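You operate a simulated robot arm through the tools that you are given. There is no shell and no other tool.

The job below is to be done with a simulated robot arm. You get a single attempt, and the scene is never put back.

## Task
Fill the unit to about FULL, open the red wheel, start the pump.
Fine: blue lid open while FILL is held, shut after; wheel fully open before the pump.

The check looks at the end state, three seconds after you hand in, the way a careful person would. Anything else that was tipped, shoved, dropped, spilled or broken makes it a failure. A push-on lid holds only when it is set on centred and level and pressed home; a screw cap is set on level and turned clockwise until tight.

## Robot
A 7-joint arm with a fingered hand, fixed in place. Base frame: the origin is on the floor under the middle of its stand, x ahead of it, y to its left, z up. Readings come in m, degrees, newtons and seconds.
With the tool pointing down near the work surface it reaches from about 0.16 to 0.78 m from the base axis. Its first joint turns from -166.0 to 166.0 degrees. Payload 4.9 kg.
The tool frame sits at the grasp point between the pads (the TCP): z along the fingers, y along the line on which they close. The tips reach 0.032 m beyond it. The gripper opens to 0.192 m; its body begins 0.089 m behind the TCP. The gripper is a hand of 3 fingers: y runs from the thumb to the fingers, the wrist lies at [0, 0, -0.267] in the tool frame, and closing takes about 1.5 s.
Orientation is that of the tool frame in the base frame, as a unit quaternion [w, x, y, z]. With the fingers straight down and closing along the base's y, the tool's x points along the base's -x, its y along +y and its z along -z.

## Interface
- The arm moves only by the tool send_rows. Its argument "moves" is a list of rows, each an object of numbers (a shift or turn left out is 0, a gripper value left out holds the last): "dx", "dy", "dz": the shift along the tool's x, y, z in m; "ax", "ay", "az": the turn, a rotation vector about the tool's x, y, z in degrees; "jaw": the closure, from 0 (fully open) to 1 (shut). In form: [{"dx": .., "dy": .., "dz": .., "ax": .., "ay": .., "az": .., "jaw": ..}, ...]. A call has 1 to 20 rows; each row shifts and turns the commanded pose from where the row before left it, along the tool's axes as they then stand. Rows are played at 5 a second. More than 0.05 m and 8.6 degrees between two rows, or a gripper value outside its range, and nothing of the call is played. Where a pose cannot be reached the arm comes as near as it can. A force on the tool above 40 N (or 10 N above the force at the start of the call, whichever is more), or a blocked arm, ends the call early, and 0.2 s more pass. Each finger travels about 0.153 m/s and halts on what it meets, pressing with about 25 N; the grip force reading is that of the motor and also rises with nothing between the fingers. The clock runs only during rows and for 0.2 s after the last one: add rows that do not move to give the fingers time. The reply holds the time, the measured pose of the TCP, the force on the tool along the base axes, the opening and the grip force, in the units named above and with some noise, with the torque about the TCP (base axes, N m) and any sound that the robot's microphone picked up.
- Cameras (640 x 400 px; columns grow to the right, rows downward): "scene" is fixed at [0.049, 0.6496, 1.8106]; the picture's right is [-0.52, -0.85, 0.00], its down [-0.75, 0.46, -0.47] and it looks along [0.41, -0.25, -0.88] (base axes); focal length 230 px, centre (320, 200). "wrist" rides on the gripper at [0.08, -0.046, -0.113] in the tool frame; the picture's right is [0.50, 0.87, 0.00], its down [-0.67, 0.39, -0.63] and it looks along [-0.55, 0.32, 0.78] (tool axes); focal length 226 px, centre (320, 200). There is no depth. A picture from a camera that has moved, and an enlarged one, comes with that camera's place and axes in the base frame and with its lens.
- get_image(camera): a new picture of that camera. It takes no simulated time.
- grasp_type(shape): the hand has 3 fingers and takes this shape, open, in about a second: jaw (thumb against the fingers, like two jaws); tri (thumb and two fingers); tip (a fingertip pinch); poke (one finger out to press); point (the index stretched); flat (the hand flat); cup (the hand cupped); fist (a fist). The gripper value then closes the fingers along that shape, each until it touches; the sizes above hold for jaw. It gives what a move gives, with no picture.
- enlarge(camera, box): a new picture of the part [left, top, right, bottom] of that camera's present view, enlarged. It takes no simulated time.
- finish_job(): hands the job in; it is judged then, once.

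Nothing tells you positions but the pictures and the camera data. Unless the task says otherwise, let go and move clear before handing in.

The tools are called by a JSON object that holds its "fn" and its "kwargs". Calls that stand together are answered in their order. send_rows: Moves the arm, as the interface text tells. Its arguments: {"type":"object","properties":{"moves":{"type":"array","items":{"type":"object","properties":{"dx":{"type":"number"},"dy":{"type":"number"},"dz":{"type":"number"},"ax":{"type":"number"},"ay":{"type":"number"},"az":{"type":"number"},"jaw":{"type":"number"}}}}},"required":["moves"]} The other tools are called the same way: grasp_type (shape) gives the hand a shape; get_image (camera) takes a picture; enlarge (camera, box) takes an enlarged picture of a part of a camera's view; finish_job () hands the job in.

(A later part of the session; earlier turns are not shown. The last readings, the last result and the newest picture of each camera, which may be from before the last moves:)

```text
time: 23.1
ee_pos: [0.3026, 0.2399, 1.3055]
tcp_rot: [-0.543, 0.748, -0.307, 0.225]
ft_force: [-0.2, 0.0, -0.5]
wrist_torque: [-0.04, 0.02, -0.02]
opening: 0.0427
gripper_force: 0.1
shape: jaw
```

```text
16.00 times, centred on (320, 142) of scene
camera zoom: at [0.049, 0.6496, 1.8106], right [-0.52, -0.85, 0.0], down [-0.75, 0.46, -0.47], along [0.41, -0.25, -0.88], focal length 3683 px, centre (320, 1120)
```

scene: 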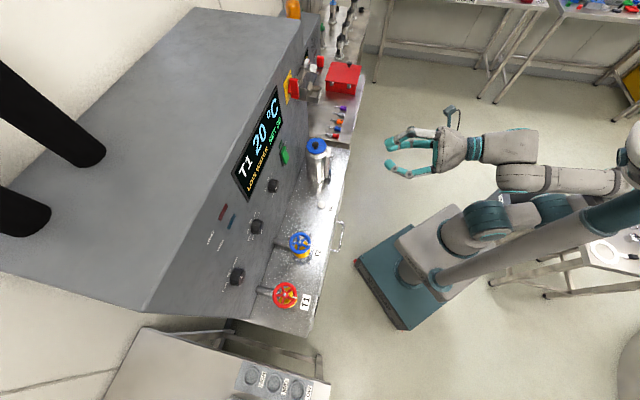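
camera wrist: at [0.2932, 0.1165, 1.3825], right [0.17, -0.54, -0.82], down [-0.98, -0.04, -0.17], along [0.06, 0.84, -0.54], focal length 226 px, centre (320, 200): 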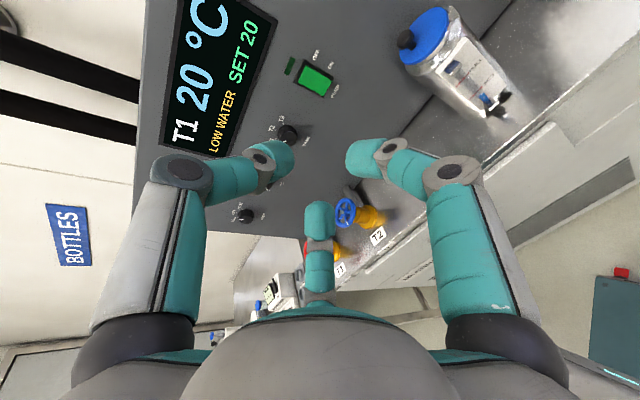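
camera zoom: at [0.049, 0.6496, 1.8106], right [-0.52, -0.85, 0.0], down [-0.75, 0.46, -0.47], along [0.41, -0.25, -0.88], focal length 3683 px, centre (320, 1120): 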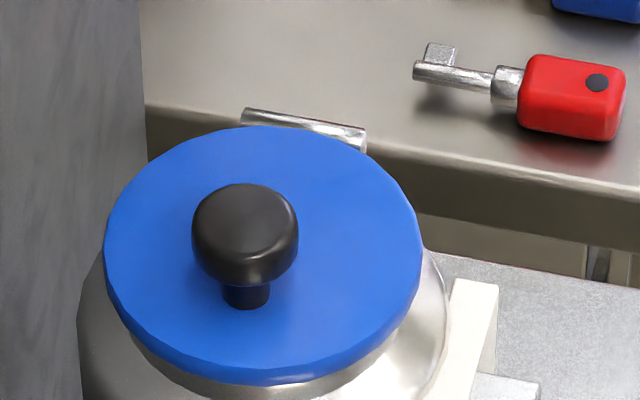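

I now have the knob head at about (0.577, 0.347), top z≈1.135, with about 15 mm of stem under it and the lid top at z≈1.110. I'll move to a standoff in front of and above the knob.

{"fn": "send_rows", "kwargs": {"moves": [{"dx": 0.0242, "dy": 0.0098, "dz": 0.0383}, {"dx": 0.0242, "dy": 0.0098, "dz": 0.0383}, {"dx": 0.0242, "dy": 0.0098, "dz": 0.0383}, {"dx": 0.0242, "dy": 0.0098, "dz": 0.0383}, {"dx": 0.0242, "dy": 0.0098, "dz": 0.0383}, {}]}}

{"fn": "get_image", "kwargs": {"camera": "wrist"}}

{"fn": "enlarge", "kwargs": {"camera": "scene", "box": [270, 90, 430, 190]}}

```text
time: 24.5
ee_pos: [0.3728, 0.2618, 1.2459]
tcp_rot: [-0.542, 0.748, -0.31, 0.226]
ft_force: [1.1, -0.5, -0.1]
wrist_torque: [-0.03, 0.01, -0.02]
opening: 0.0424
gripper_force: 0.0
shape: jaw
out of reach, approached as far as the arm can: row 2, 3, 4, 5
```

```text
taken
camera wrist: at [0.363, 0.1393, 1.3238], right [0.16, -0.54, -0.82], down [-0.98, -0.03, -0.17], along [0.07, 0.84, -0.54], focal length 226 px, centre (320, 200)
```

wrist: 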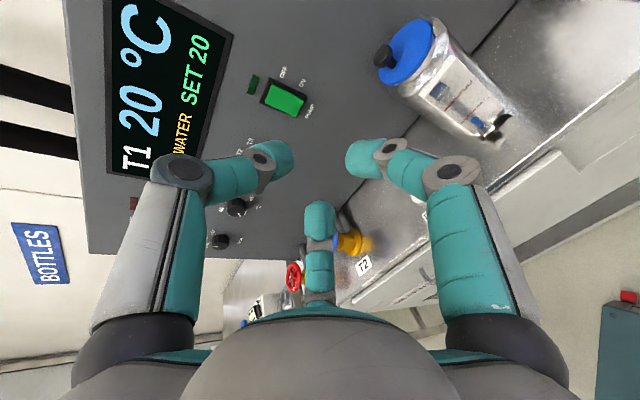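

```text
4.00 times, centred on (350, 140) of scene
camera zoom: at [0.049, 0.6496, 1.8106], right [-0.52, -0.85, 0.0], down [-0.75, 0.46, -0.47], along [0.41, -0.25, -0.88], focal length 921 px, centre (200, 440)
```

zoom: 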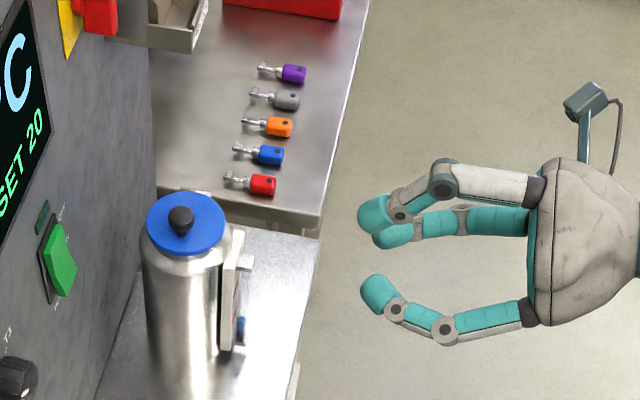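

The arm stopped short with a reach or joint limit. I'll test which direction is blocked with small moves.

{"fn": "send_rows", "kwargs": {"moves": [{"dz": 0.02}, {}]}}

{"fn": "send_rows", "kwargs": {"moves": [{"dx": 0.02}, {}]}}

{"fn": "send_rows", "kwargs": {"moves": [{"dy": 0.02}, {}]}}

{"fn": "get_image", "kwargs": {"camera": "scene"}}

```text
time: 25.1
ee_pos: [0.386, 0.2765, 1.2411]
tcp_rot: [-0.544, 0.747, -0.308, 0.225]
ft_force: [-0.6, -0.1, 0.6]
wrist_torque: [0.02, 0.0, 0.01]
opening: 0.0424
gripper_force: 0.0
shape: jaw
```

```text
time: 25.7
ee_pos: [0.3847, 0.2753, 1.2399]
tcp_rot: [-0.543, 0.748, -0.309, 0.224]
ft_force: [-0.1, -0.6, 0.3]
wrist_torque: [0.0, 0.02, -0.01]
opening: 0.0425
gripper_force: 0.1
shape: jaw
out of reach, approached as far as the arm can: row 1
```

```text
time: 26.3
ee_pos: [0.3812, 0.2702, 1.222]
tcp_rot: [-0.543, 0.748, -0.309, 0.224]
ft_force: [-0.6, -0.8, -0.6]
wrist_torque: [-0.01, -0.02, 0.0]
opening: 0.0427
gripper_force: 0.1
shape: jaw
```

```text
taken
```

scene: 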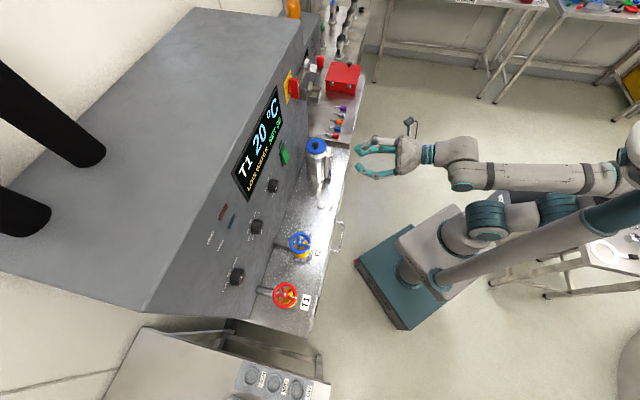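

Only the sideways move (dx) is blocked, so it's probably a joint limit of this roll. I'll test whether rolling the tool a little frees it.

{"fn": "send_rows", "kwargs": {"moves": [{"az": 8.0}, {}]}}

{"fn": "send_rows", "kwargs": {"moves": [{"dx": 0.02}, {}]}}

{"fn": "send_rows", "kwargs": {"moves": [{"dx": 0.02}, {}]}}

```text
time: 26.9
ee_pos: [0.3823, 0.2697, 1.2206]
tcp_rot: [-0.557, 0.725, -0.359, 0.184]
ft_force: [0.4, -0.7, 0.6]
wrist_torque: [0.03, 0.01, -0.01]
opening: 0.0425
gripper_force: 0.0
shape: jaw
```

```text
time: 27.5
ee_pos: [0.3862, 0.2666, 1.2205]
tcp_rot: [-0.557, 0.724, -0.362, 0.188]
ft_force: [0.5, 0.2, -0.4]
wrist_torque: [-0.01, 0.02, -0.01]
opening: 0.0423
gripper_force: 0.0
shape: jaw
out of reach, approached as far as the arm can: row 1
```

```text
time: 28.1
ee_pos: [0.3847, 0.2667, 1.2207]
tcp_rot: [-0.557, 0.724, -0.361, 0.188]
ft_force: [-1.0, 0.4, 0.1]
wrist_torque: [-0.02, -0.02, 0.03]
opening: 0.042
gripper_force: 0.1
shape: jaw
out of reach, approached as far as the arm can: row 1
```

It isn't the roll. I'll undo that and test whether yawing the tool more in line with the arm frees the sideways move.

{"fn": "send_rows", "kwargs": {"moves": [{"az": -8.0}, {"ay": 7.6, "az": 2.46}, {}]}}

{"fn": "send_rows", "kwargs": {"moves": [{"dx": 0.02}, {}]}}

{"fn": "send_rows", "kwargs": {"moves": [{"dx": 0.02}, {}]}}

```text
time: 28.9
ee_pos: [0.3883, 0.265, 1.2404]
tcp_rot: [-0.538, 0.727, -0.37, 0.212]
ft_force: [0.0, 0.3, -0.5]
wrist_torque: [0.0, 0.01, 0.04]
opening: 0.0426
gripper_force: 0.1
shape: jaw
out of reach, approached as far as the arm can: row 1, 2
```

```text
time: 29.5
ee_pos: [0.3987, 0.2542, 1.2372]
tcp_rot: [-0.534, 0.709, -0.396, 0.235]
ft_force: [-0.6, 0.3, 0.4]
wrist_torque: [-0.02, 0.02, 0.01]
opening: 0.0424
gripper_force: 0.1
shape: jaw
```

```text
time: 30.1
ee_pos: [0.4082, 0.2356, 1.2348]
tcp_rot: [-0.533, 0.709, -0.397, 0.235]
ft_force: [0.3, -0.5, -0.1]
wrist_torque: [0.02, -0.01, 0.02]
opening: 0.0423
gripper_force: 0.1
shape: jaw
```

Yawing the tool to about 37° azimuth frees it. I'll go on to the standoff with this yaw and fix the small roll error on the way.

{"fn": "send_rows", "kwargs": {"moves": [{"az": -5.4}, {"dx": 0.0095, "dz": 0.0355}, {"dx": 0.0095, "dz": 0.0355}, {"dx": 0.0095, "dz": 0.0355}, {}]}}

{"fn": "get_image", "kwargs": {"camera": "wrist"}}

{"fn": "enlarge", "kwargs": {"camera": "scene", "box": [280, 100, 420, 190]}}

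```text
time: 31.3
ee_pos: [0.5061, 0.2741, 1.2001]
tcp_rot: [-0.521, 0.727, -0.363, 0.26]
ft_force: [-0.3, 0.5, -0.7]
wrist_torque: [0.01, 0.02, 0.02]
opening: 0.0424
gripper_force: 0.0
shape: jaw
```

```text
taken
camera wrist: at [0.4802, 0.155, 1.2788], right [0.08, -0.57, -0.82], down [-0.98, 0.1, -0.16], along [0.18, 0.82, -0.55], focal length 226 px, centre (320, 200)
```

wrist: 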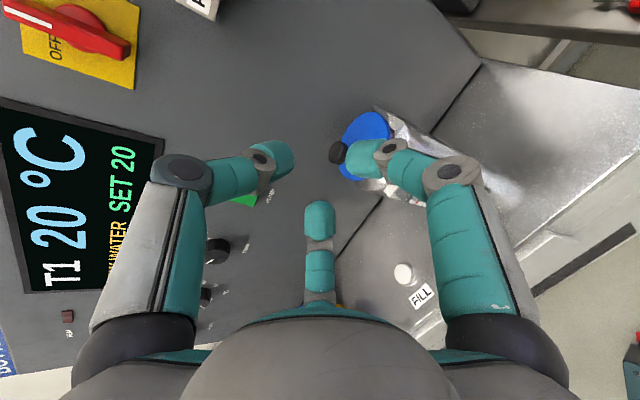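

```text
4.44 times, centred on (350, 145) of scene
camera zoom: at [0.049, 0.6496, 1.8106], right [-0.52, -0.85, 0.0], down [-0.75, 0.46, -0.47], along [0.41, -0.25, -0.88], focal length 1023 px, centre (187, 444)
```

zoom: 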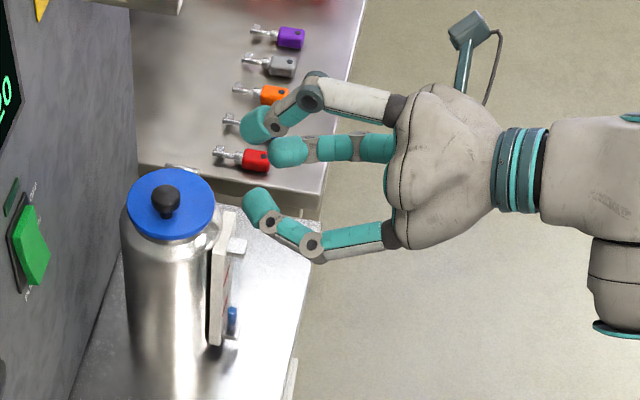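

Standoff reached. Now I'll try yawing back towards the hinge axis (45°) from this posture.

{"fn": "send_rows", "kwargs": {"moves": [{"ay": -3.8, "az": -1.25}, {"ay": -3.8, "az": -1.25}, {}]}}

```text
time: 32.1
ee_pos: [0.5072, 0.2739, 1.2008]
tcp_rot: [-0.539, 0.75, -0.311, 0.223]
ft_force: [0.0, 0.3, -0.2]
wrist_torque: [0.06, 0.0, -0.01]
opening: 0.0424
gripper_force: 0.1
shape: jaw
```

That pose is reachable from this posture. I'll check the alignment of the knob from here.

{"fn": "enlarge", "kwargs": {"camera": "wrist", "box": [240, 60, 480, 210]}}

{"fn": "enlarge", "kwargs": {"camera": "scene", "box": [295, 125, 375, 175]}}

```text
2.67 times, centred on (360, 135) of wrist
camera zoom: at [0.497, 0.1526, 1.2796], right [0.16, -0.55, -0.82], down [-0.99, -0.04, -0.16], along [0.06, 0.83, -0.55], focal length 603 px, centre (213, 373)
```

zoom: 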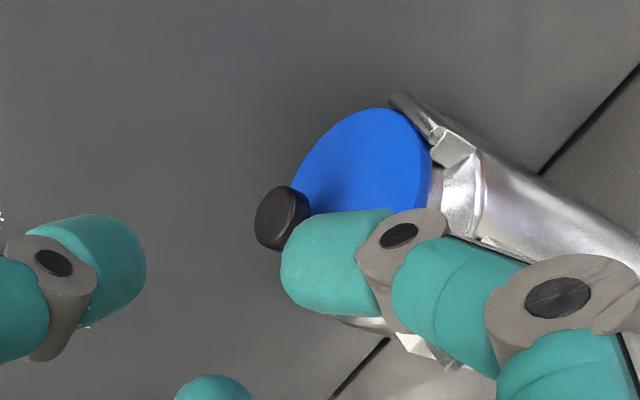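

```text
8.00 times, centred on (335, 150) of scene
camera zoom: at [0.049, 0.6496, 1.8106], right [-0.52, -0.85, 0.0], down [-0.75, 0.46, -0.47], along [0.41, -0.25, -0.88], focal length 1842 px, centre (200, 600)
```

zoom: 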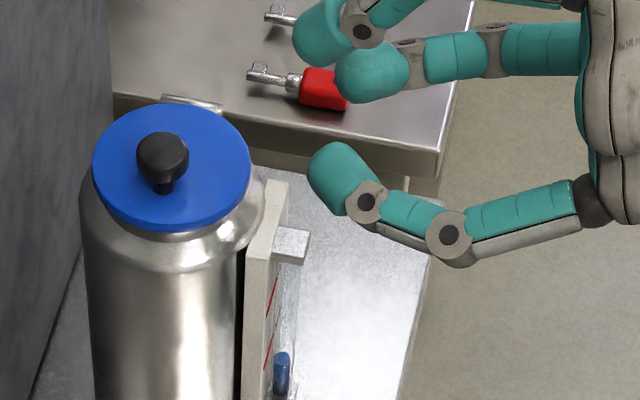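

The view confirms the knob head centre at about (0.579, 0.347, 1.131). I'll move to just above the knob.

{"fn": "send_rows", "kwargs": {"moves": [{"dx": -0.0003, "dy": -0.0013, "dz": 0.0276}, {"dx": -0.0003, "dy": -0.0013, "dz": 0.0276}, {"dx": -0.0003, "dy": -0.0012, "dz": 0.0277}, {}]}}

{"fn": "enlarge", "kwargs": {"camera": "wrist", "box": [200, 100, 440, 250]}}

{"fn": "enlarge", "kwargs": {"camera": "scene", "box": [295, 125, 375, 175]}}

```text
time: 33.1
ee_pos: [0.5619, 0.3294, 1.1805]
tcp_rot: [-0.539, 0.751, -0.312, 0.222]
ft_force: [0.5, 0.6, -0.5]
wrist_torque: [0.06, 0.03, 0.01]
opening: 0.0424
gripper_force: 0.0
shape: jaw
```

```text
2.67 times, centred on (320, 175) of wrist
camera zoom: at [0.5526, 0.2088, 1.2589], right [0.16, -0.55, -0.82], down [-0.99, -0.03, -0.16], along [0.06, 0.83, -0.55], focal length 603 px, centre (320, 267)
```

zoom: 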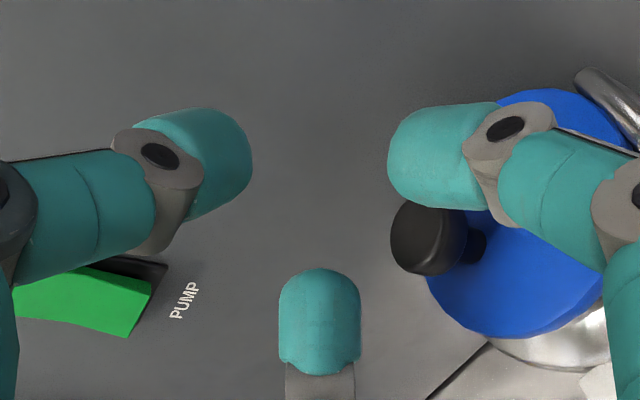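

```text
8.00 times, centred on (335, 150) of scene
camera zoom: at [0.049, 0.6496, 1.8106], right [-0.52, -0.85, 0.0], down [-0.75, 0.46, -0.47], along [0.41, -0.25, -0.88], focal length 1842 px, centre (200, 600)
```

zoom: 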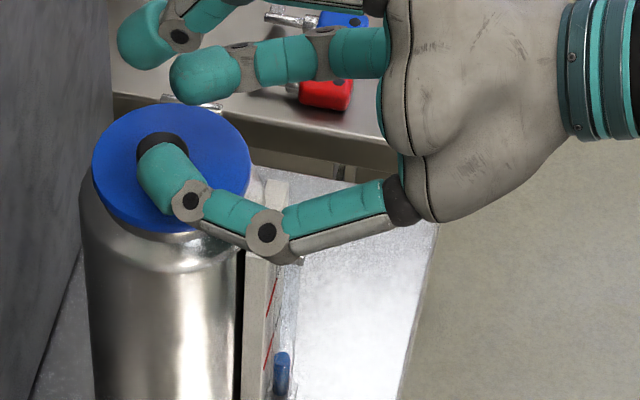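

The knob sits centred between the two lower fingers. I'll lower straight down in small steps and watch the force.

{"fn": "send_rows", "kwargs": {"moves": [{"dy": 0.0085, "dz": 0.0029}, {"dy": 0.0085, "dz": 0.0029}, {"dy": 0.0085, "dz": 0.0029}, {}]}}

{"fn": "enlarge", "kwargs": {"camera": "wrist", "box": [200, 100, 440, 250]}}

{"fn": "enlarge", "kwargs": {"camera": "scene", "box": [295, 125, 375, 175]}}

```text
time: 34.1
ee_pos: [0.5624, 0.3304, 1.152]
tcp_rot: [-0.539, 0.75, -0.312, 0.222]
ft_force: [-0.2, -0.3, 0.2]
wrist_torque: [-0.02, -0.01, -0.02]
opening: 0.0426
gripper_force: 0.0
shape: jaw
```

```text
2.67 times, centred on (320, 175) of wrist
camera zoom: at [0.5528, 0.209, 1.2314], right [0.16, -0.55, -0.82], down [-0.99, -0.04, -0.16], along [0.06, 0.83, -0.55], focal length 603 px, centre (320, 267)
```

zoom: 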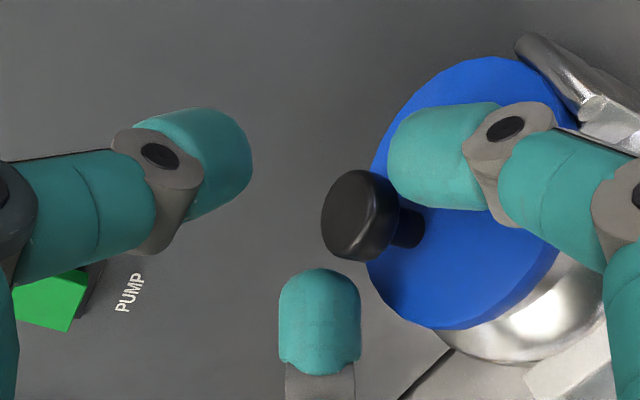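

```text
8.00 times, centred on (335, 150) of scene
camera zoom: at [0.049, 0.6496, 1.8106], right [-0.52, -0.85, 0.0], down [-0.75, 0.46, -0.47], along [0.41, -0.25, -0.88], focal length 1842 px, centre (200, 600)
```

zoom: 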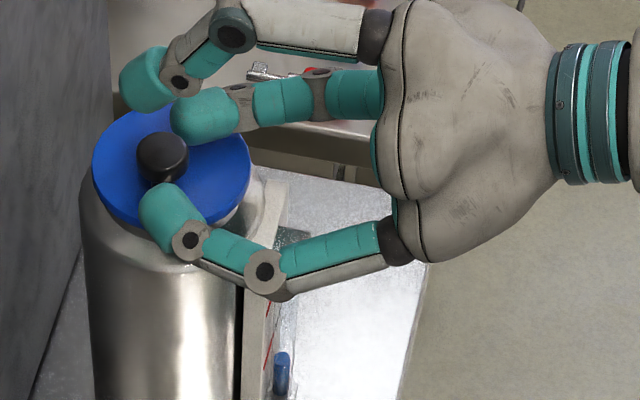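

The knob is now between the fingers with no contact. I'll go about 7 mm lower.

{"fn": "send_rows", "kwargs": {"moves": [{"dy": 0.0035, "dz": 0.0011}, {"dy": 0.0035, "dz": 0.0011}, {}]}}

{"fn": "enlarge", "kwargs": {"camera": "wrist", "box": [200, 100, 440, 250]}}

{"fn": "enlarge", "kwargs": {"camera": "scene", "box": [300, 130, 350, 160]}}

```text
time: 34.9
ee_pos: [0.5617, 0.3306, 1.1457]
tcp_rot: [-0.539, 0.751, -0.312, 0.222]
ft_force: [-0.4, -0.6, 2.3]
wrist_torque: [-0.09, -0.06, -0.04]
opening: 0.0423
gripper_force: 0.1
shape: jaw
```

```text
2.67 times, centred on (320, 175) of wrist
camera zoom: at [0.5524, 0.2089, 1.2243], right [0.16, -0.55, -0.82], down [-0.99, -0.04, -0.16], along [0.06, 0.84, -0.55], focal length 603 px, centre (320, 267)
```

zoom: 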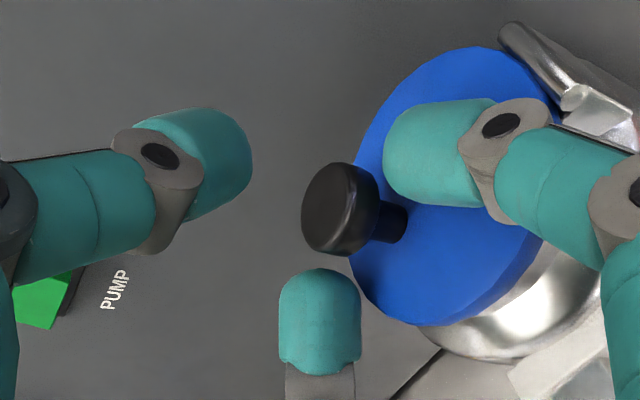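

```text
12.80 times, centred on (325, 145) of scene
camera zoom: at [0.049, 0.6496, 1.8106], right [-0.52, -0.85, 0.0], down [-0.75, 0.46, -0.47], along [0.41, -0.25, -0.88], focal length 2947 px, centre (256, 904)
```

zoom: 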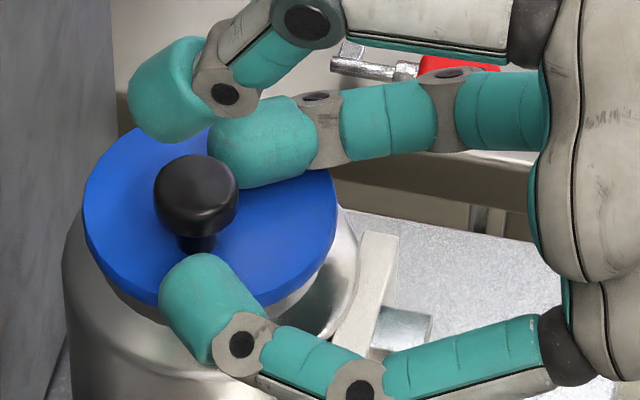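

The fingertips are just touching the lid (2 N) with the knob centred. I'll raise 1 mm and close on the knob.

{"fn": "send_rows", "kwargs": {"moves": [{"dy": -0.001}, {"jaw": 1.0}, {}, {}, {}, {}, {}]}}

{"fn": "enlarge", "kwargs": {"camera": "wrist", "box": [200, 100, 440, 250]}}

{"fn": "enlarge", "kwargs": {"camera": "scene", "box": [300, 130, 350, 160]}}

```text
time: 36.5
ee_pos: [0.5617, 0.3304, 1.1469]
tcp_rot: [-0.538, 0.75, -0.312, 0.222]
ft_force: [-1.1, 4.4, 4.1]
wrist_torque: [0.02, -0.03, 0.02]
opening: 0.0094
gripper_force: 25.0
shape: jaw
```

```text
2.67 times, centred on (320, 175) of wrist
camera zoom: at [0.5524, 0.2091, 1.2252], right [0.16, -0.55, -0.82], down [-0.99, -0.04, -0.16], along [0.06, 0.84, -0.55], focal length 603 px, centre (320, 267)
```

zoom: 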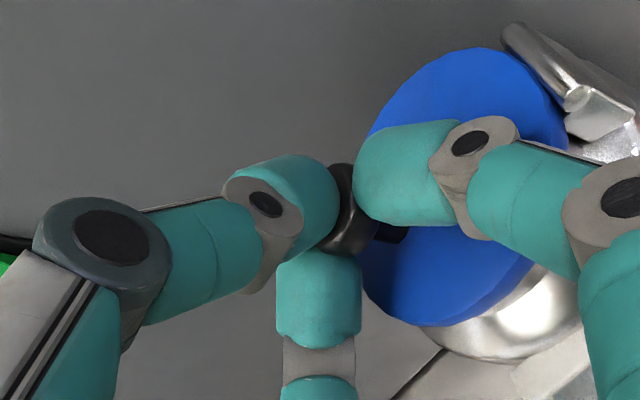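

```text
12.80 times, centred on (325, 145) of scene
camera zoom: at [0.049, 0.6496, 1.8106], right [-0.52, -0.85, 0.0], down [-0.75, 0.46, -0.47], along [0.41, -0.25, -0.88], focal length 2947 px, centre (256, 904)
```

zoom: 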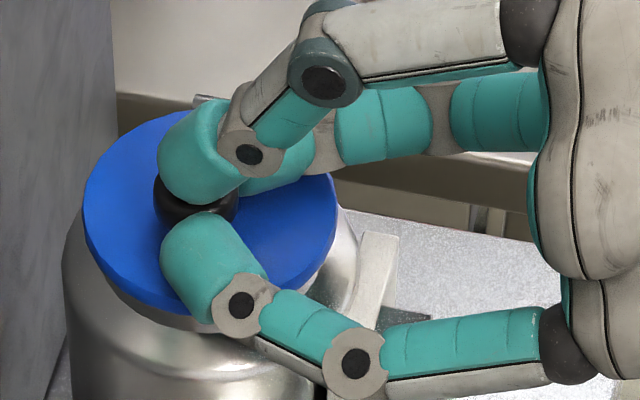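

The knob is firmly gripped (25 N). From two views the hinge line is about 60 mm to the right of the knob at z≈1.106. I'll start the arc with one small 3° step to test it.

{"fn": "send_rows", "kwargs": {"moves": [{"dx": 0.0022, "dy": -0.0029, "dz": -0.001, "ay": -0.956, "az": 2.84}, {}]}}

{"fn": "enlarge", "kwargs": {"camera": "scene", "box": [300, 130, 350, 160]}}

```text
time: 37.1
ee_pos: [0.5626, 0.3305, 1.1495]
tcp_rot: [-0.547, 0.744, -0.326, 0.202]
ft_force: [-3.2, 4.5, 4.5]
wrist_torque: [0.03, -0.11, 0.0]
opening: 0.0096
gripper_force: 25.1
shape: jaw
```

```text
12.80 times, centred on (325, 145) of scene
camera zoom: at [0.049, 0.6496, 1.8106], right [-0.52, -0.85, 0.0], down [-0.75, 0.46, -0.47], along [0.41, -0.25, -0.88], focal length 2947 px, centre (256, 904)
```

zoom: 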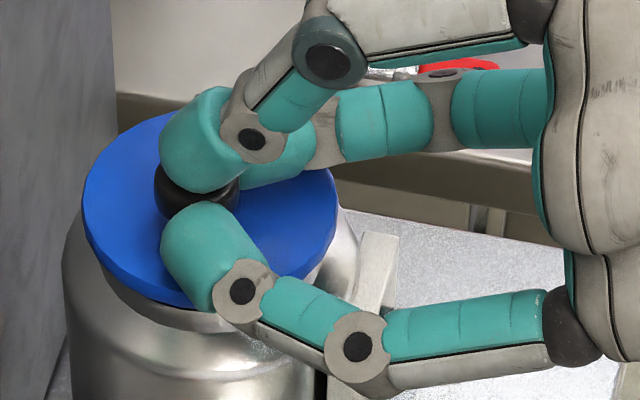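

Forces stay low. I'll continue the arc with three 6° steps.

{"fn": "send_rows", "kwargs": {"moves": [{"dx": 0.00461, "dy": -0.00576, "dz": -0.00194, "ay": -1.912, "az": 5.683}, {"dx": 0.00461, "dy": -0.00576, "dz": -0.00194, "ay": -1.912, "az": 5.683}, {"dx": 0.00461, "dy": -0.00576, "dz": -0.00194, "ay": -1.912, "az": 5.683}, {}]}}

{"fn": "enlarge", "kwargs": {"camera": "scene", "box": [300, 120, 360, 160]}}

{"fn": "get_image", "kwargs": {"camera": "wrist"}}

```text
time: 38.1
ee_pos: [0.5767, 0.3186, 1.1641]
tcp_rot: [-0.586, 0.697, -0.404, 0.083]
ft_force: [-13.4, -8.4, 8.1]
wrist_torque: [-0.18, 0.08, 0.06]
opening: 0.0099
gripper_force: 24.6
shape: jaw
```

```text
10.00 times, centred on (330, 140) of scene
camera zoom: at [0.049, 0.6496, 1.8106], right [-0.52, -0.85, 0.0], down [-0.75, 0.46, -0.47], along [0.41, -0.25, -0.88], focal length 2302 px, centre (220, 800)
```

zoom: 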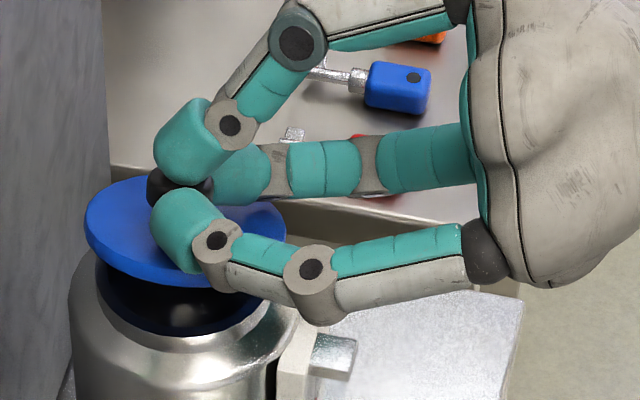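

```text
taken
camera wrist: at [0.5819, 0.1804, 1.2092], right [-0.08, -0.32, -0.95], down [-1.0, -0.02, 0.09], along [-0.05, 0.95, -0.31], focal length 226 px, centre (320, 200)
```

wrist: 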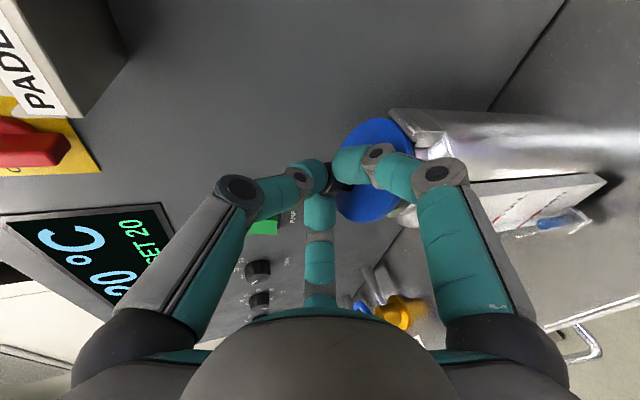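

The lid is opening (about 20°), and I can see into the vessel. There's a 15 N push along the hinge axis, so I'll ease back 1.5 mm and continue.

{"fn": "send_rows", "kwargs": {"moves": [{"dy": 0.0005, "dz": -0.0014}, {"dx": 0.00461, "dy": -0.00576, "dz": -0.00194, "ay": -1.912, "az": 5.683}, {"dx": 0.00461, "dy": -0.00576, "dz": -0.00194, "ay": -1.912, "az": 5.683}, {}]}}

{"fn": "enlarge", "kwargs": {"camera": "scene", "box": [300, 120, 360, 160]}}

```text
time: 39.1
ee_pos: [0.5852, 0.3091, 1.1721]
tcp_rot: [-0.604, 0.656, -0.452, 0.0]
ft_force: [1.2, 3.6, 6.3]
wrist_torque: [0.07, -0.1, 0.0]
opening: 0.0096
gripper_force: 24.7
shape: jaw
```

```text
10.00 times, centred on (330, 140) of scene
camera zoom: at [0.049, 0.6496, 1.8106], right [-0.52, -0.85, 0.0], down [-0.75, 0.46, -0.47], along [0.41, -0.25, -0.88], focal length 2302 px, centre (220, 800)
```

zoom: 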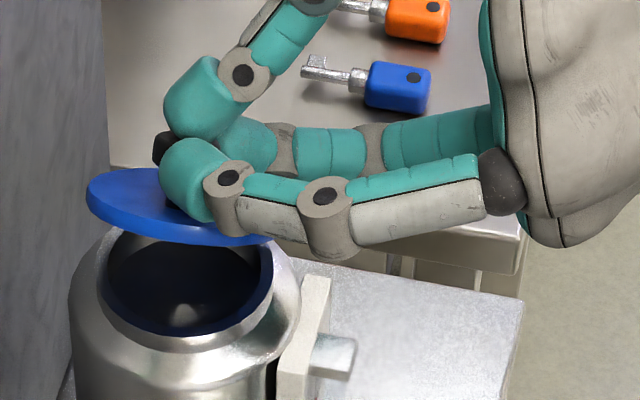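

The forces are back down and the lid is at about 33°. I'll continue with four more steps.

{"fn": "send_rows", "kwargs": {"moves": [{"dx": 0.00461, "dy": -0.00576, "dz": -0.00194, "ay": -1.912, "az": 5.683}, {"dx": 0.00461, "dy": -0.00576, "dz": -0.00194, "ay": -1.912, "az": 5.683}, {"dx": 0.00461, "dy": -0.00576, "dz": -0.00194, "ay": -1.912, "az": 5.683}, {}]}}

{"fn": "enlarge", "kwargs": {"camera": "scene", "box": [300, 110, 370, 160]}}

```text
time: 40.1
ee_pos: [0.599, 0.2926, 1.177]
tcp_rot: [0.62, -0.581, 0.514, 0.121]
ft_force: [0.7, -1.0, 5.9]
wrist_torque: [-0.04, -0.05, -0.06]
opening: 0.0095
gripper_force: 25.2
shape: jaw
```

```text
8.00 times, centred on (335, 135) of scene
camera zoom: at [0.049, 0.6496, 1.8106], right [-0.52, -0.85, 0.0], down [-0.75, 0.46, -0.47], along [0.41, -0.25, -0.88], focal length 1842 px, centre (200, 720)
```

zoom: 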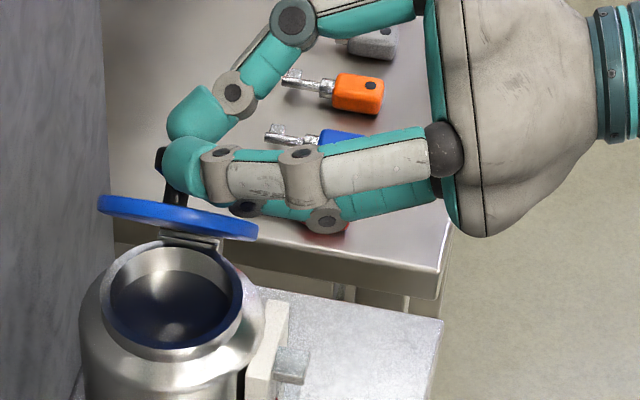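

The lid is at about 51° with low forces. Continuing.

{"fn": "send_rows", "kwargs": {"moves": [{"dx": 0.00461, "dy": -0.00576, "dz": -0.00194, "ay": -1.912, "az": 5.683}, {"dx": 0.00461, "dy": -0.00576, "dz": -0.00194, "ay": -1.912, "az": 5.683}, {"dx": 0.00461, "dy": -0.00576, "dz": -0.00194, "ay": -1.912, "az": 5.683}, {}]}}

{"fn": "enlarge", "kwargs": {"camera": "scene", "box": [300, 110, 370, 160]}}

```text
time: 41.1
ee_pos: [0.6162, 0.2768, 1.1757]
tcp_rot: [0.619, -0.492, 0.562, 0.241]
ft_force: [6.4, 5.2, 4.3]
wrist_torque: [0.0, -0.01, -0.15]
opening: 0.0092
gripper_force: 24.8
shape: jaw
```

```text
8.00 times, centred on (335, 135) of scene
camera zoom: at [0.049, 0.6496, 1.8106], right [-0.52, -0.85, 0.0], down [-0.75, 0.46, -0.47], along [0.41, -0.25, -0.88], focal length 1842 px, centre (200, 720)
```

zoom: 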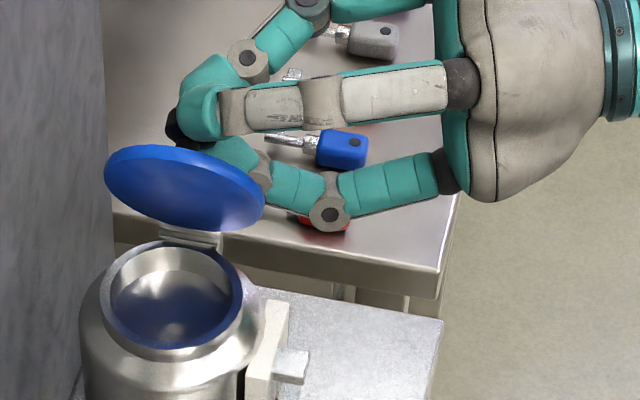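

The lid is at about 69°. Continuing past vertical.

{"fn": "send_rows", "kwargs": {"moves": [{"dx": 0.00461, "dy": -0.00576, "dz": -0.00194, "ay": -1.912, "az": 5.683}, {"dx": 0.00461, "dy": -0.00576, "dz": -0.00194, "ay": -1.912, "az": 5.683}, {"dx": 0.00461, "dy": -0.00576, "dz": -0.00194, "ay": -1.912, "az": 5.683}, {}]}}

{"fn": "enlarge", "kwargs": {"camera": "scene", "box": [300, 110, 370, 160]}}

{"fn": "get_image", "kwargs": {"camera": "scene"}}

```text
time: 42.1
ee_pos: [0.6305, 0.2602, 1.1653]
tcp_rot: [0.604, -0.389, 0.598, 0.354]
ft_force: [7.5, 5.7, 1.7]
wrist_torque: [-0.07, 0.05, -0.15]
opening: 0.009
gripper_force: 25.1
shape: jaw
```

```text
8.00 times, centred on (335, 135) of scene
camera zoom: at [0.049, 0.6496, 1.8106], right [-0.52, -0.85, 0.0], down [-0.75, 0.46, -0.47], along [0.41, -0.25, -0.88], focal length 1842 px, centre (200, 720)
```

zoom: 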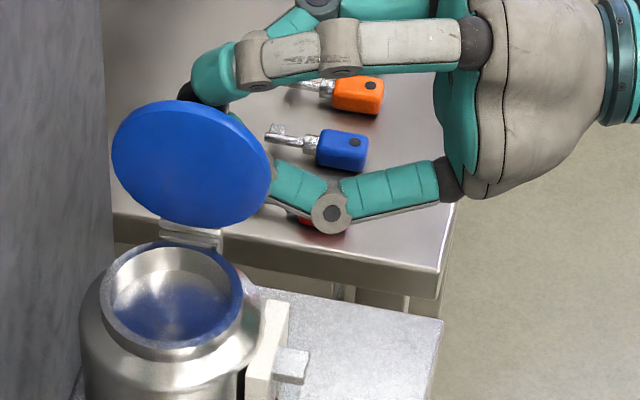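

```text
taken
```

scene: 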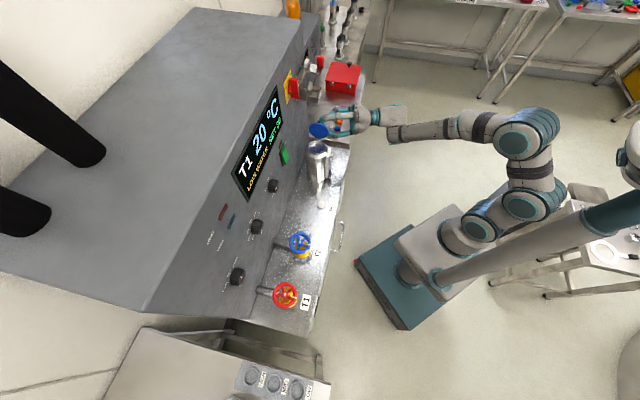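

The lid is at about 87°. I'll take three more steps to bring it past vertical, watching for a stop.

{"fn": "send_rows", "kwargs": {"moves": [{"dx": 0.00461, "dy": -0.00576, "dz": -0.00194, "ay": -1.912, "az": 5.683}, {"dx": 0.00461, "dy": -0.00576, "dz": -0.00194, "ay": -1.912, "az": 5.683}, {}]}}

{"fn": "send_rows", "kwargs": {"moves": [{"dx": 0.00461, "dy": -0.00576, "dz": -0.00194, "ay": -1.912, "az": 5.683}, {}]}}

{"fn": "enlarge", "kwargs": {"camera": "scene", "box": [300, 110, 370, 160]}}

```text
time: 42.9
ee_pos: [0.6389, 0.2519, 1.1565]
tcp_rot: [0.585, -0.318, 0.613, 0.426]
ft_force: [2.0, 2.0, -0.6]
wrist_torque: [-0.1, 0.06, 0.01]
opening: 0.0091
gripper_force: 24.9
shape: jaw
```

```text
time: 43.5
ee_pos: [0.6431, 0.2492, 1.1543]
tcp_rot: [0.575, -0.281, 0.616, 0.459]
ft_force: [-7.5, 6.1, 7.4]
wrist_torque: [-0.02, -0.01, 0.31]
opening: 0.0085
gripper_force: 25.2
shape: jaw
```

```text
8.00 times, centred on (335, 135) of scene
camera zoom: at [0.049, 0.6496, 1.8106], right [-0.52, -0.85, 0.0], down [-0.75, 0.46, -0.47], along [0.41, -0.25, -0.88], focal length 1842 px, centre (200, 720)
```

zoom: 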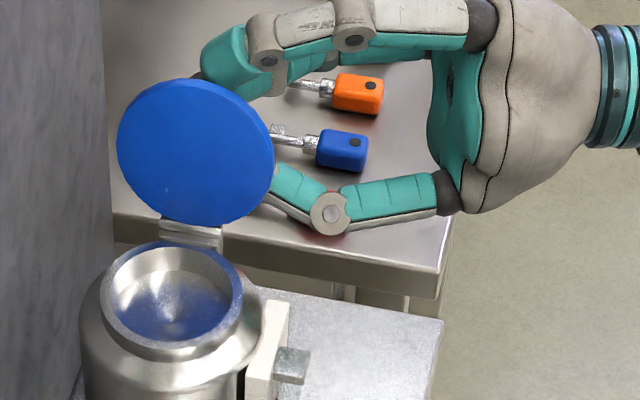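

The lid has met its stop slightly past vertical, at about 103°. I'll open the fingers a little, lift off the lid side and check that it stays open.

{"fn": "send_rows", "kwargs": {"moves": [{"jaw": 0.86}, {"jaw": 0.82, "dy": -0.001}, {"dy": -0.001}, {}, {}]}}

{"fn": "enlarge", "kwargs": {"camera": "scene", "box": [300, 110, 370, 160]}}

{"fn": "get_image", "kwargs": {"camera": "wrist"}}

```text
time: 44.7
ee_pos: [0.6461, 0.2476, 1.1513]
tcp_rot: [0.574, -0.279, 0.618, 0.459]
ft_force: [-0.2, 0.7, 0.5]
wrist_torque: [-0.03, 0.0, -0.02]
opening: 0.0342
gripper_force: 0.1
shape: jaw
```

```text
8.00 times, centred on (335, 135) of scene
camera zoom: at [0.049, 0.6496, 1.8106], right [-0.52, -0.85, 0.0], down [-0.75, 0.46, -0.47], along [0.41, -0.25, -0.88], focal length 1842 px, centre (200, 720)
```

zoom: 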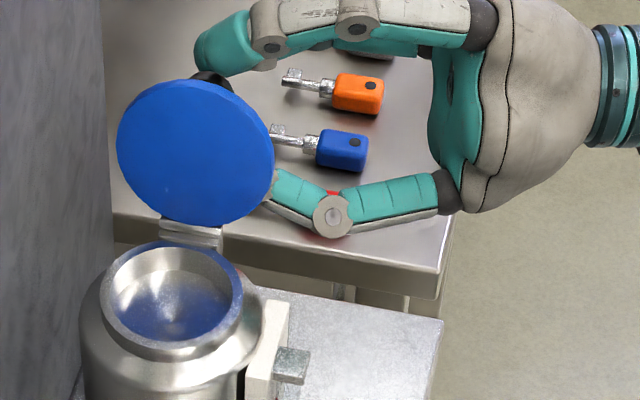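

```text
taken
camera wrist: at [0.6187, 0.1422, 1.0539], right [-0.85, 0.46, -0.27], down [-0.5, -0.52, 0.69], along [0.18, 0.72, 0.67], focal length 226 px, centre (320, 200)
```

wrist: 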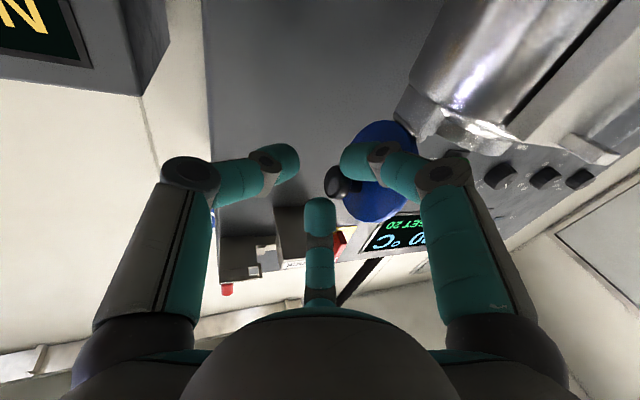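

The lid stays open by itself. I'll withdraw along the hinge axis, away from the panel.

{"fn": "send_rows", "kwargs": {"moves": [{"dy": 0.0032, "dz": -0.0095}, {"dy": 0.0048, "dz": -0.0142}, {"dy": 0.0064, "dz": -0.019}, {"dy": 0.0064, "dz": -0.019}, {"dy": 0.0064, "dz": -0.019}, {}]}}

{"fn": "enlarge", "kwargs": {"camera": "scene", "box": [290, 90, 410, 170]}}

{"fn": "get_image", "kwargs": {"camera": "scene"}}

```text
time: 46.1
ee_pos: [0.5839, 0.1874, 1.1513]
tcp_rot: [0.574, -0.279, 0.618, 0.459]
ft_force: [0.3, -0.3, 0.0]
wrist_torque: [0.01, 0.0, 0.0]
opening: 0.0343
gripper_force: 0.1
shape: jaw
```

```text
5.00 times, centred on (350, 130) of scene
camera zoom: at [0.049, 0.6496, 1.8106], right [-0.52, -0.85, 0.0], down [-0.75, 0.46, -0.47], along [0.41, -0.25, -0.88], focal length 1151 px, centre (170, 550)
```

zoom: 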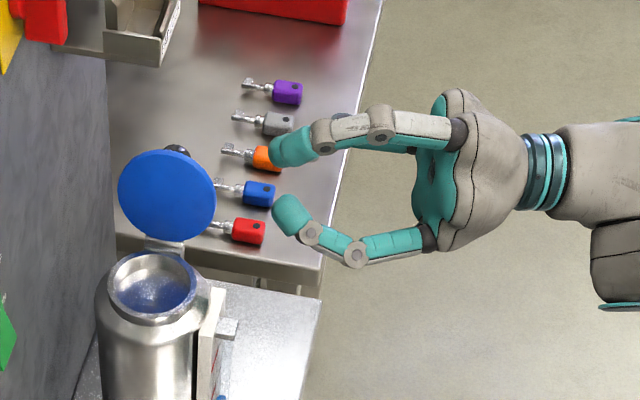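

```text
taken
```

scene: 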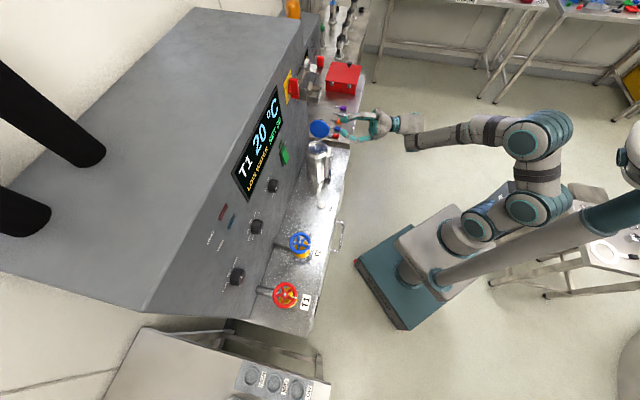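

The lid is open and stable. Now I'll retreat further, undo the roll so the thumb is on top again, and raise the hand before going to FILL.

{"fn": "send_rows", "kwargs": {"moves": [{"dy": 0.0127, "dz": -0.0379}, {"dy": 0.0127, "dz": -0.0379}, {"dy": 0.0127, "dz": -0.0379}, {"ay": 2.7, "az": -8.03}, {"ay": 2.7, "az": -8.03}, {"ay": 2.7, "az": -8.03}, {"ay": 2.7, "az": -8.03}, {"ay": 2.7, "az": -8.03}, {"ay": 2.7, "az": -8.03}, {"ay": 2.7, "az": -8.03}, {"ay": 2.7, "az": -8.03}, {"ay": 2.7, "az": -8.03}, {"ay": 2.7, "az": -8.03}, {"ay": 2.7, "az": -8.03}, {"ay": 2.7, "az": -8.03}, {}]}}

{"fn": "get_image", "kwargs": {"camera": "scene"}}

```text
time: 49.5
ee_pos: [0.4995, 0.1039, 1.1524]
tcp_rot: [-0.547, 0.744, -0.326, 0.202]
ft_force: [-0.2, 0.1, -0.5]
wrist_torque: [0.0, 0.02, -0.02]
opening: 0.0345
gripper_force: 0.0
shape: jaw
```

```text
taken
```

scene: 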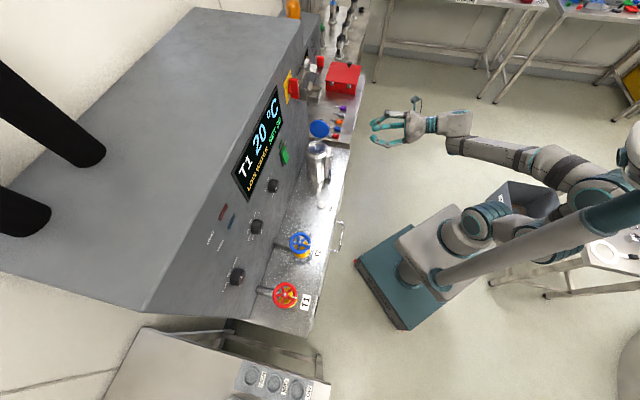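

I'm back in the thumb-up orientation. I'll pitch further down to 45° and move up and left to above FILL, measuring the button along the way.

{"fn": "send_rows", "kwargs": {"moves": [{"ay": 0.956, "az": -2.84, "jaw": 1.0}, {"dy": -0.0379, "dz": -0.0127}, {"dy": -0.0379, "dz": -0.0127}, {"ax": -6.6}, {"ax": -6.6}, {"ax": -6.6}, {"ax": -6.6}, {}]}}

{"fn": "enlarge", "kwargs": {"camera": "scene", "box": [300, 190, 340, 215]}}

{"fn": "get_image", "kwargs": {"camera": "wrist"}}

```text
time: 51.3
ee_pos: [0.5007, 0.1034, 1.2312]
tcp_rot: [-0.353, 0.854, -0.355, 0.144]
ft_force: [0.1, 0.0, 0.4]
wrist_torque: [-0.01, 0.01, 0.01]
opening: 0.0
gripper_force: 25.1
shape: jaw
```

```text
16.00 times, centred on (320, 202) of scene
camera zoom: at [0.049, 0.6496, 1.8106], right [-0.52, -0.85, 0.0], down [-0.75, 0.46, -0.47], along [0.41, -0.25, -0.88], focal length 3683 px, centre (320, 160)
```

zoom: 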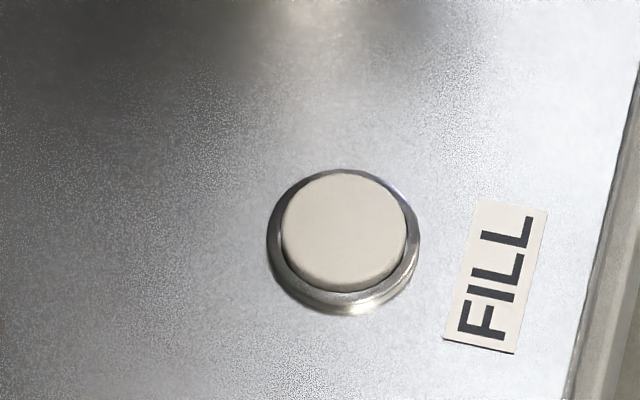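

```text
taken
camera wrist: at [0.5234, 0.0135, 1.343], right [-0.08, -0.79, -0.61], down [-0.98, -0.03, 0.18], along [-0.16, 0.62, -0.77], focal length 226 px, centre (320, 200)
```

wrist: 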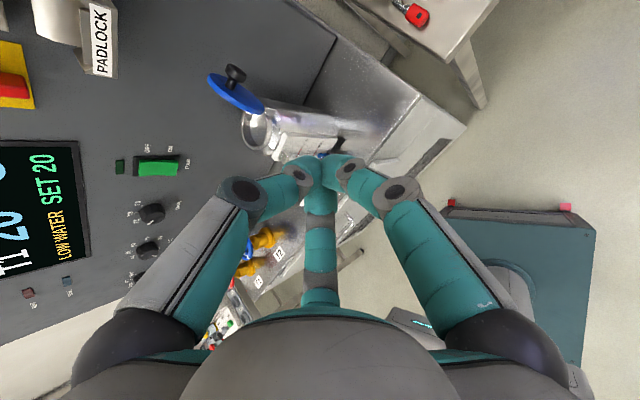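

FILL is a white 34 mm button. I'll slide left in front of the vessel at this height, then start down towards the button.

{"fn": "send_rows", "kwargs": {"moves": [{"dx": -0.0436}, {"dx": -0.0436}, {"dx": -0.0436}, {"dx": -0.0436}, {"dx": -0.0436}, {"dx": -0.0435}, {"dy": 0.00845, "dz": 0.0424}, {"dy": 0.00845, "dz": 0.0424}, {"dy": 0.00845, "dz": 0.0424}, {}]}}

{"fn": "get_image", "kwargs": {"camera": "wrist"}}

{"fn": "get_image", "kwargs": {"camera": "scene"}}

```text
time: 53.5
ee_pos: [0.3679, 0.338, 1.1256]
tcp_rot: [-0.353, 0.853, -0.355, 0.145]
ft_force: [0.4, 0.5, 0.1]
wrist_torque: [0.01, 0.0, 0.0]
opening: 0.0
gripper_force: 24.8
shape: jaw
```

```text
taken
camera wrist: at [0.3904, 0.2483, 1.2369], right [-0.08, -0.79, -0.61], down [-0.98, -0.03, 0.18], along [-0.16, 0.62, -0.77], focal length 226 px, centre (320, 200)
```

wrist: 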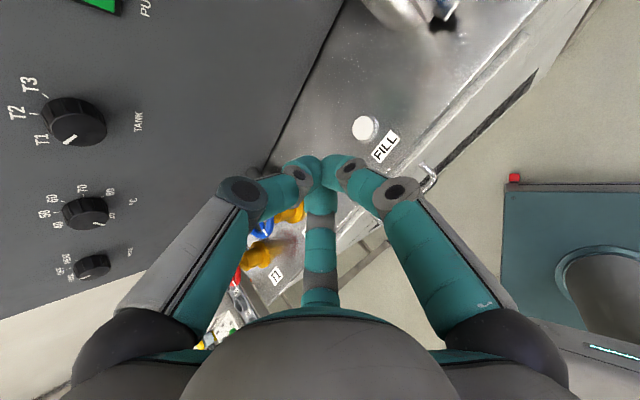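

```text
taken
```

scene: 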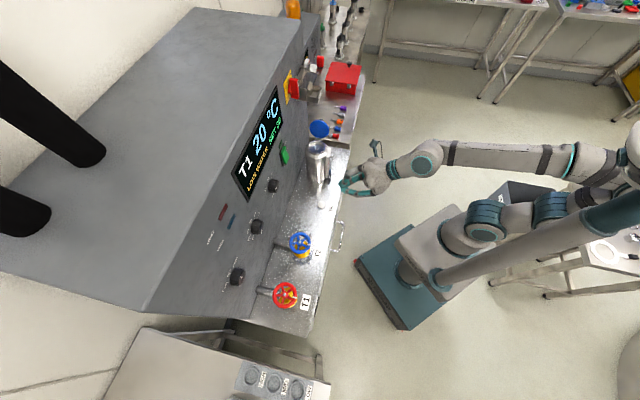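

FILL measures at about (0.436, 0.405), top z≈0.920. I'll zoom in on the closed fingertips to see where the tip is, and check that the gauge stays visible to the scene camera.

{"fn": "enlarge", "kwargs": {"camera": "wrist", "box": [260, 90, 420, 220]}}

{"fn": "enlarge", "kwargs": {"camera": "scene", "box": [300, 140, 400, 215]}}

```text
3.08 times, centred on (340, 155) of wrist
camera zoom: at [0.3904, 0.2483, 1.2369], right [-0.08, -0.79, -0.61], down [-0.98, -0.03, 0.18], along [-0.16, 0.62, -0.77], focal length 696 px, centre (258, 338)
```

zoom: 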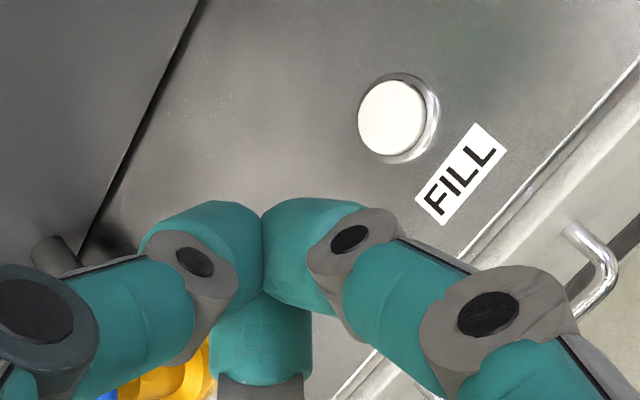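

```text
5.33 times, centred on (350, 178) of scene
camera zoom: at [0.049, 0.6496, 1.8106], right [-0.52, -0.85, 0.0], down [-0.75, 0.46, -0.47], along [0.41, -0.25, -0.88], focal length 1228 px, centre (160, 320)
```

zoom: 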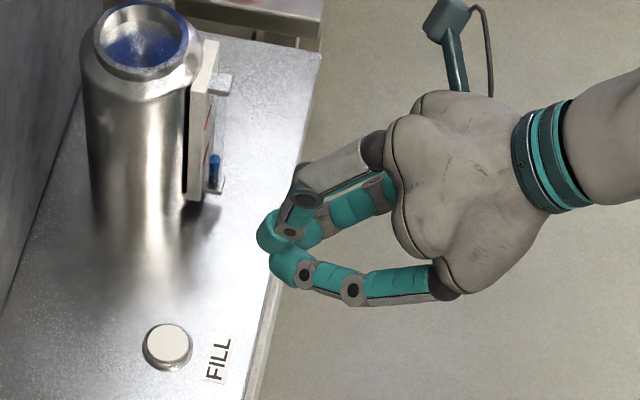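

The tip sits about 0.035 m past the TCP, and the scene camera can see the gauge. I'll move to about 4 cm above the FILL button.

{"fn": "send_rows", "kwargs": {"moves": [{"dx": 0.0004, "dy": 0.0122, "dz": 0.0375}, {"dx": 0.0004, "dy": 0.0122, "dz": 0.0375}, {"dx": 0.0004, "dy": 0.0122, "dz": 0.0375}, {"dx": 0.0003, "dy": 0.0122, "dz": 0.0375}, {}]}}

{"fn": "enlarge", "kwargs": {"camera": "wrist", "box": [260, 90, 420, 220]}}

{"fn": "enlarge", "kwargs": {"camera": "scene", "box": [290, 140, 390, 215]}}

```text
time: 54.7
ee_pos: [0.414, 0.3882, 0.9852]
tcp_rot: [-0.354, 0.854, -0.354, 0.144]
ft_force: [0.4, -0.3, 0.8]
wrist_torque: [0.01, 0.01, -0.02]
opening: 0.0
gripper_force: 25.4
shape: jaw
```

```text
3.08 times, centred on (340, 155) of wrist
camera zoom: at [0.4376, 0.2987, 1.0964], right [-0.08, -0.79, -0.61], down [-0.98, -0.03, 0.18], along [-0.16, 0.62, -0.77], focal length 696 px, centre (258, 338)
```

zoom: 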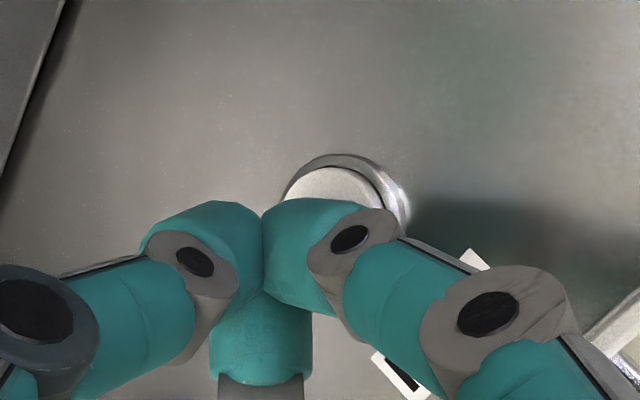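

```text
5.33 times, centred on (340, 178) of scene
camera zoom: at [0.049, 0.6496, 1.8106], right [-0.52, -0.85, 0.0], down [-0.75, 0.46, -0.47], along [0.41, -0.25, -0.88], focal length 1228 px, centre (213, 320)
```

zoom: 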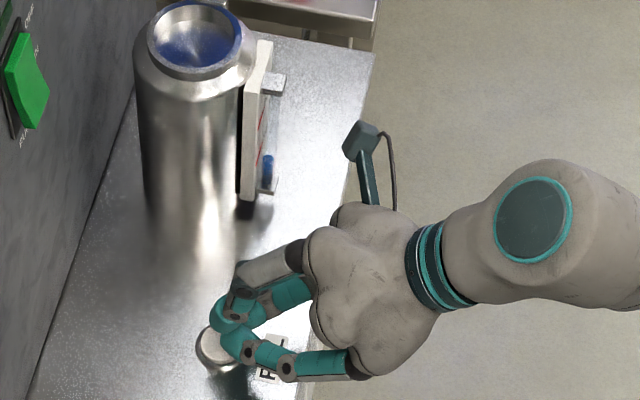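

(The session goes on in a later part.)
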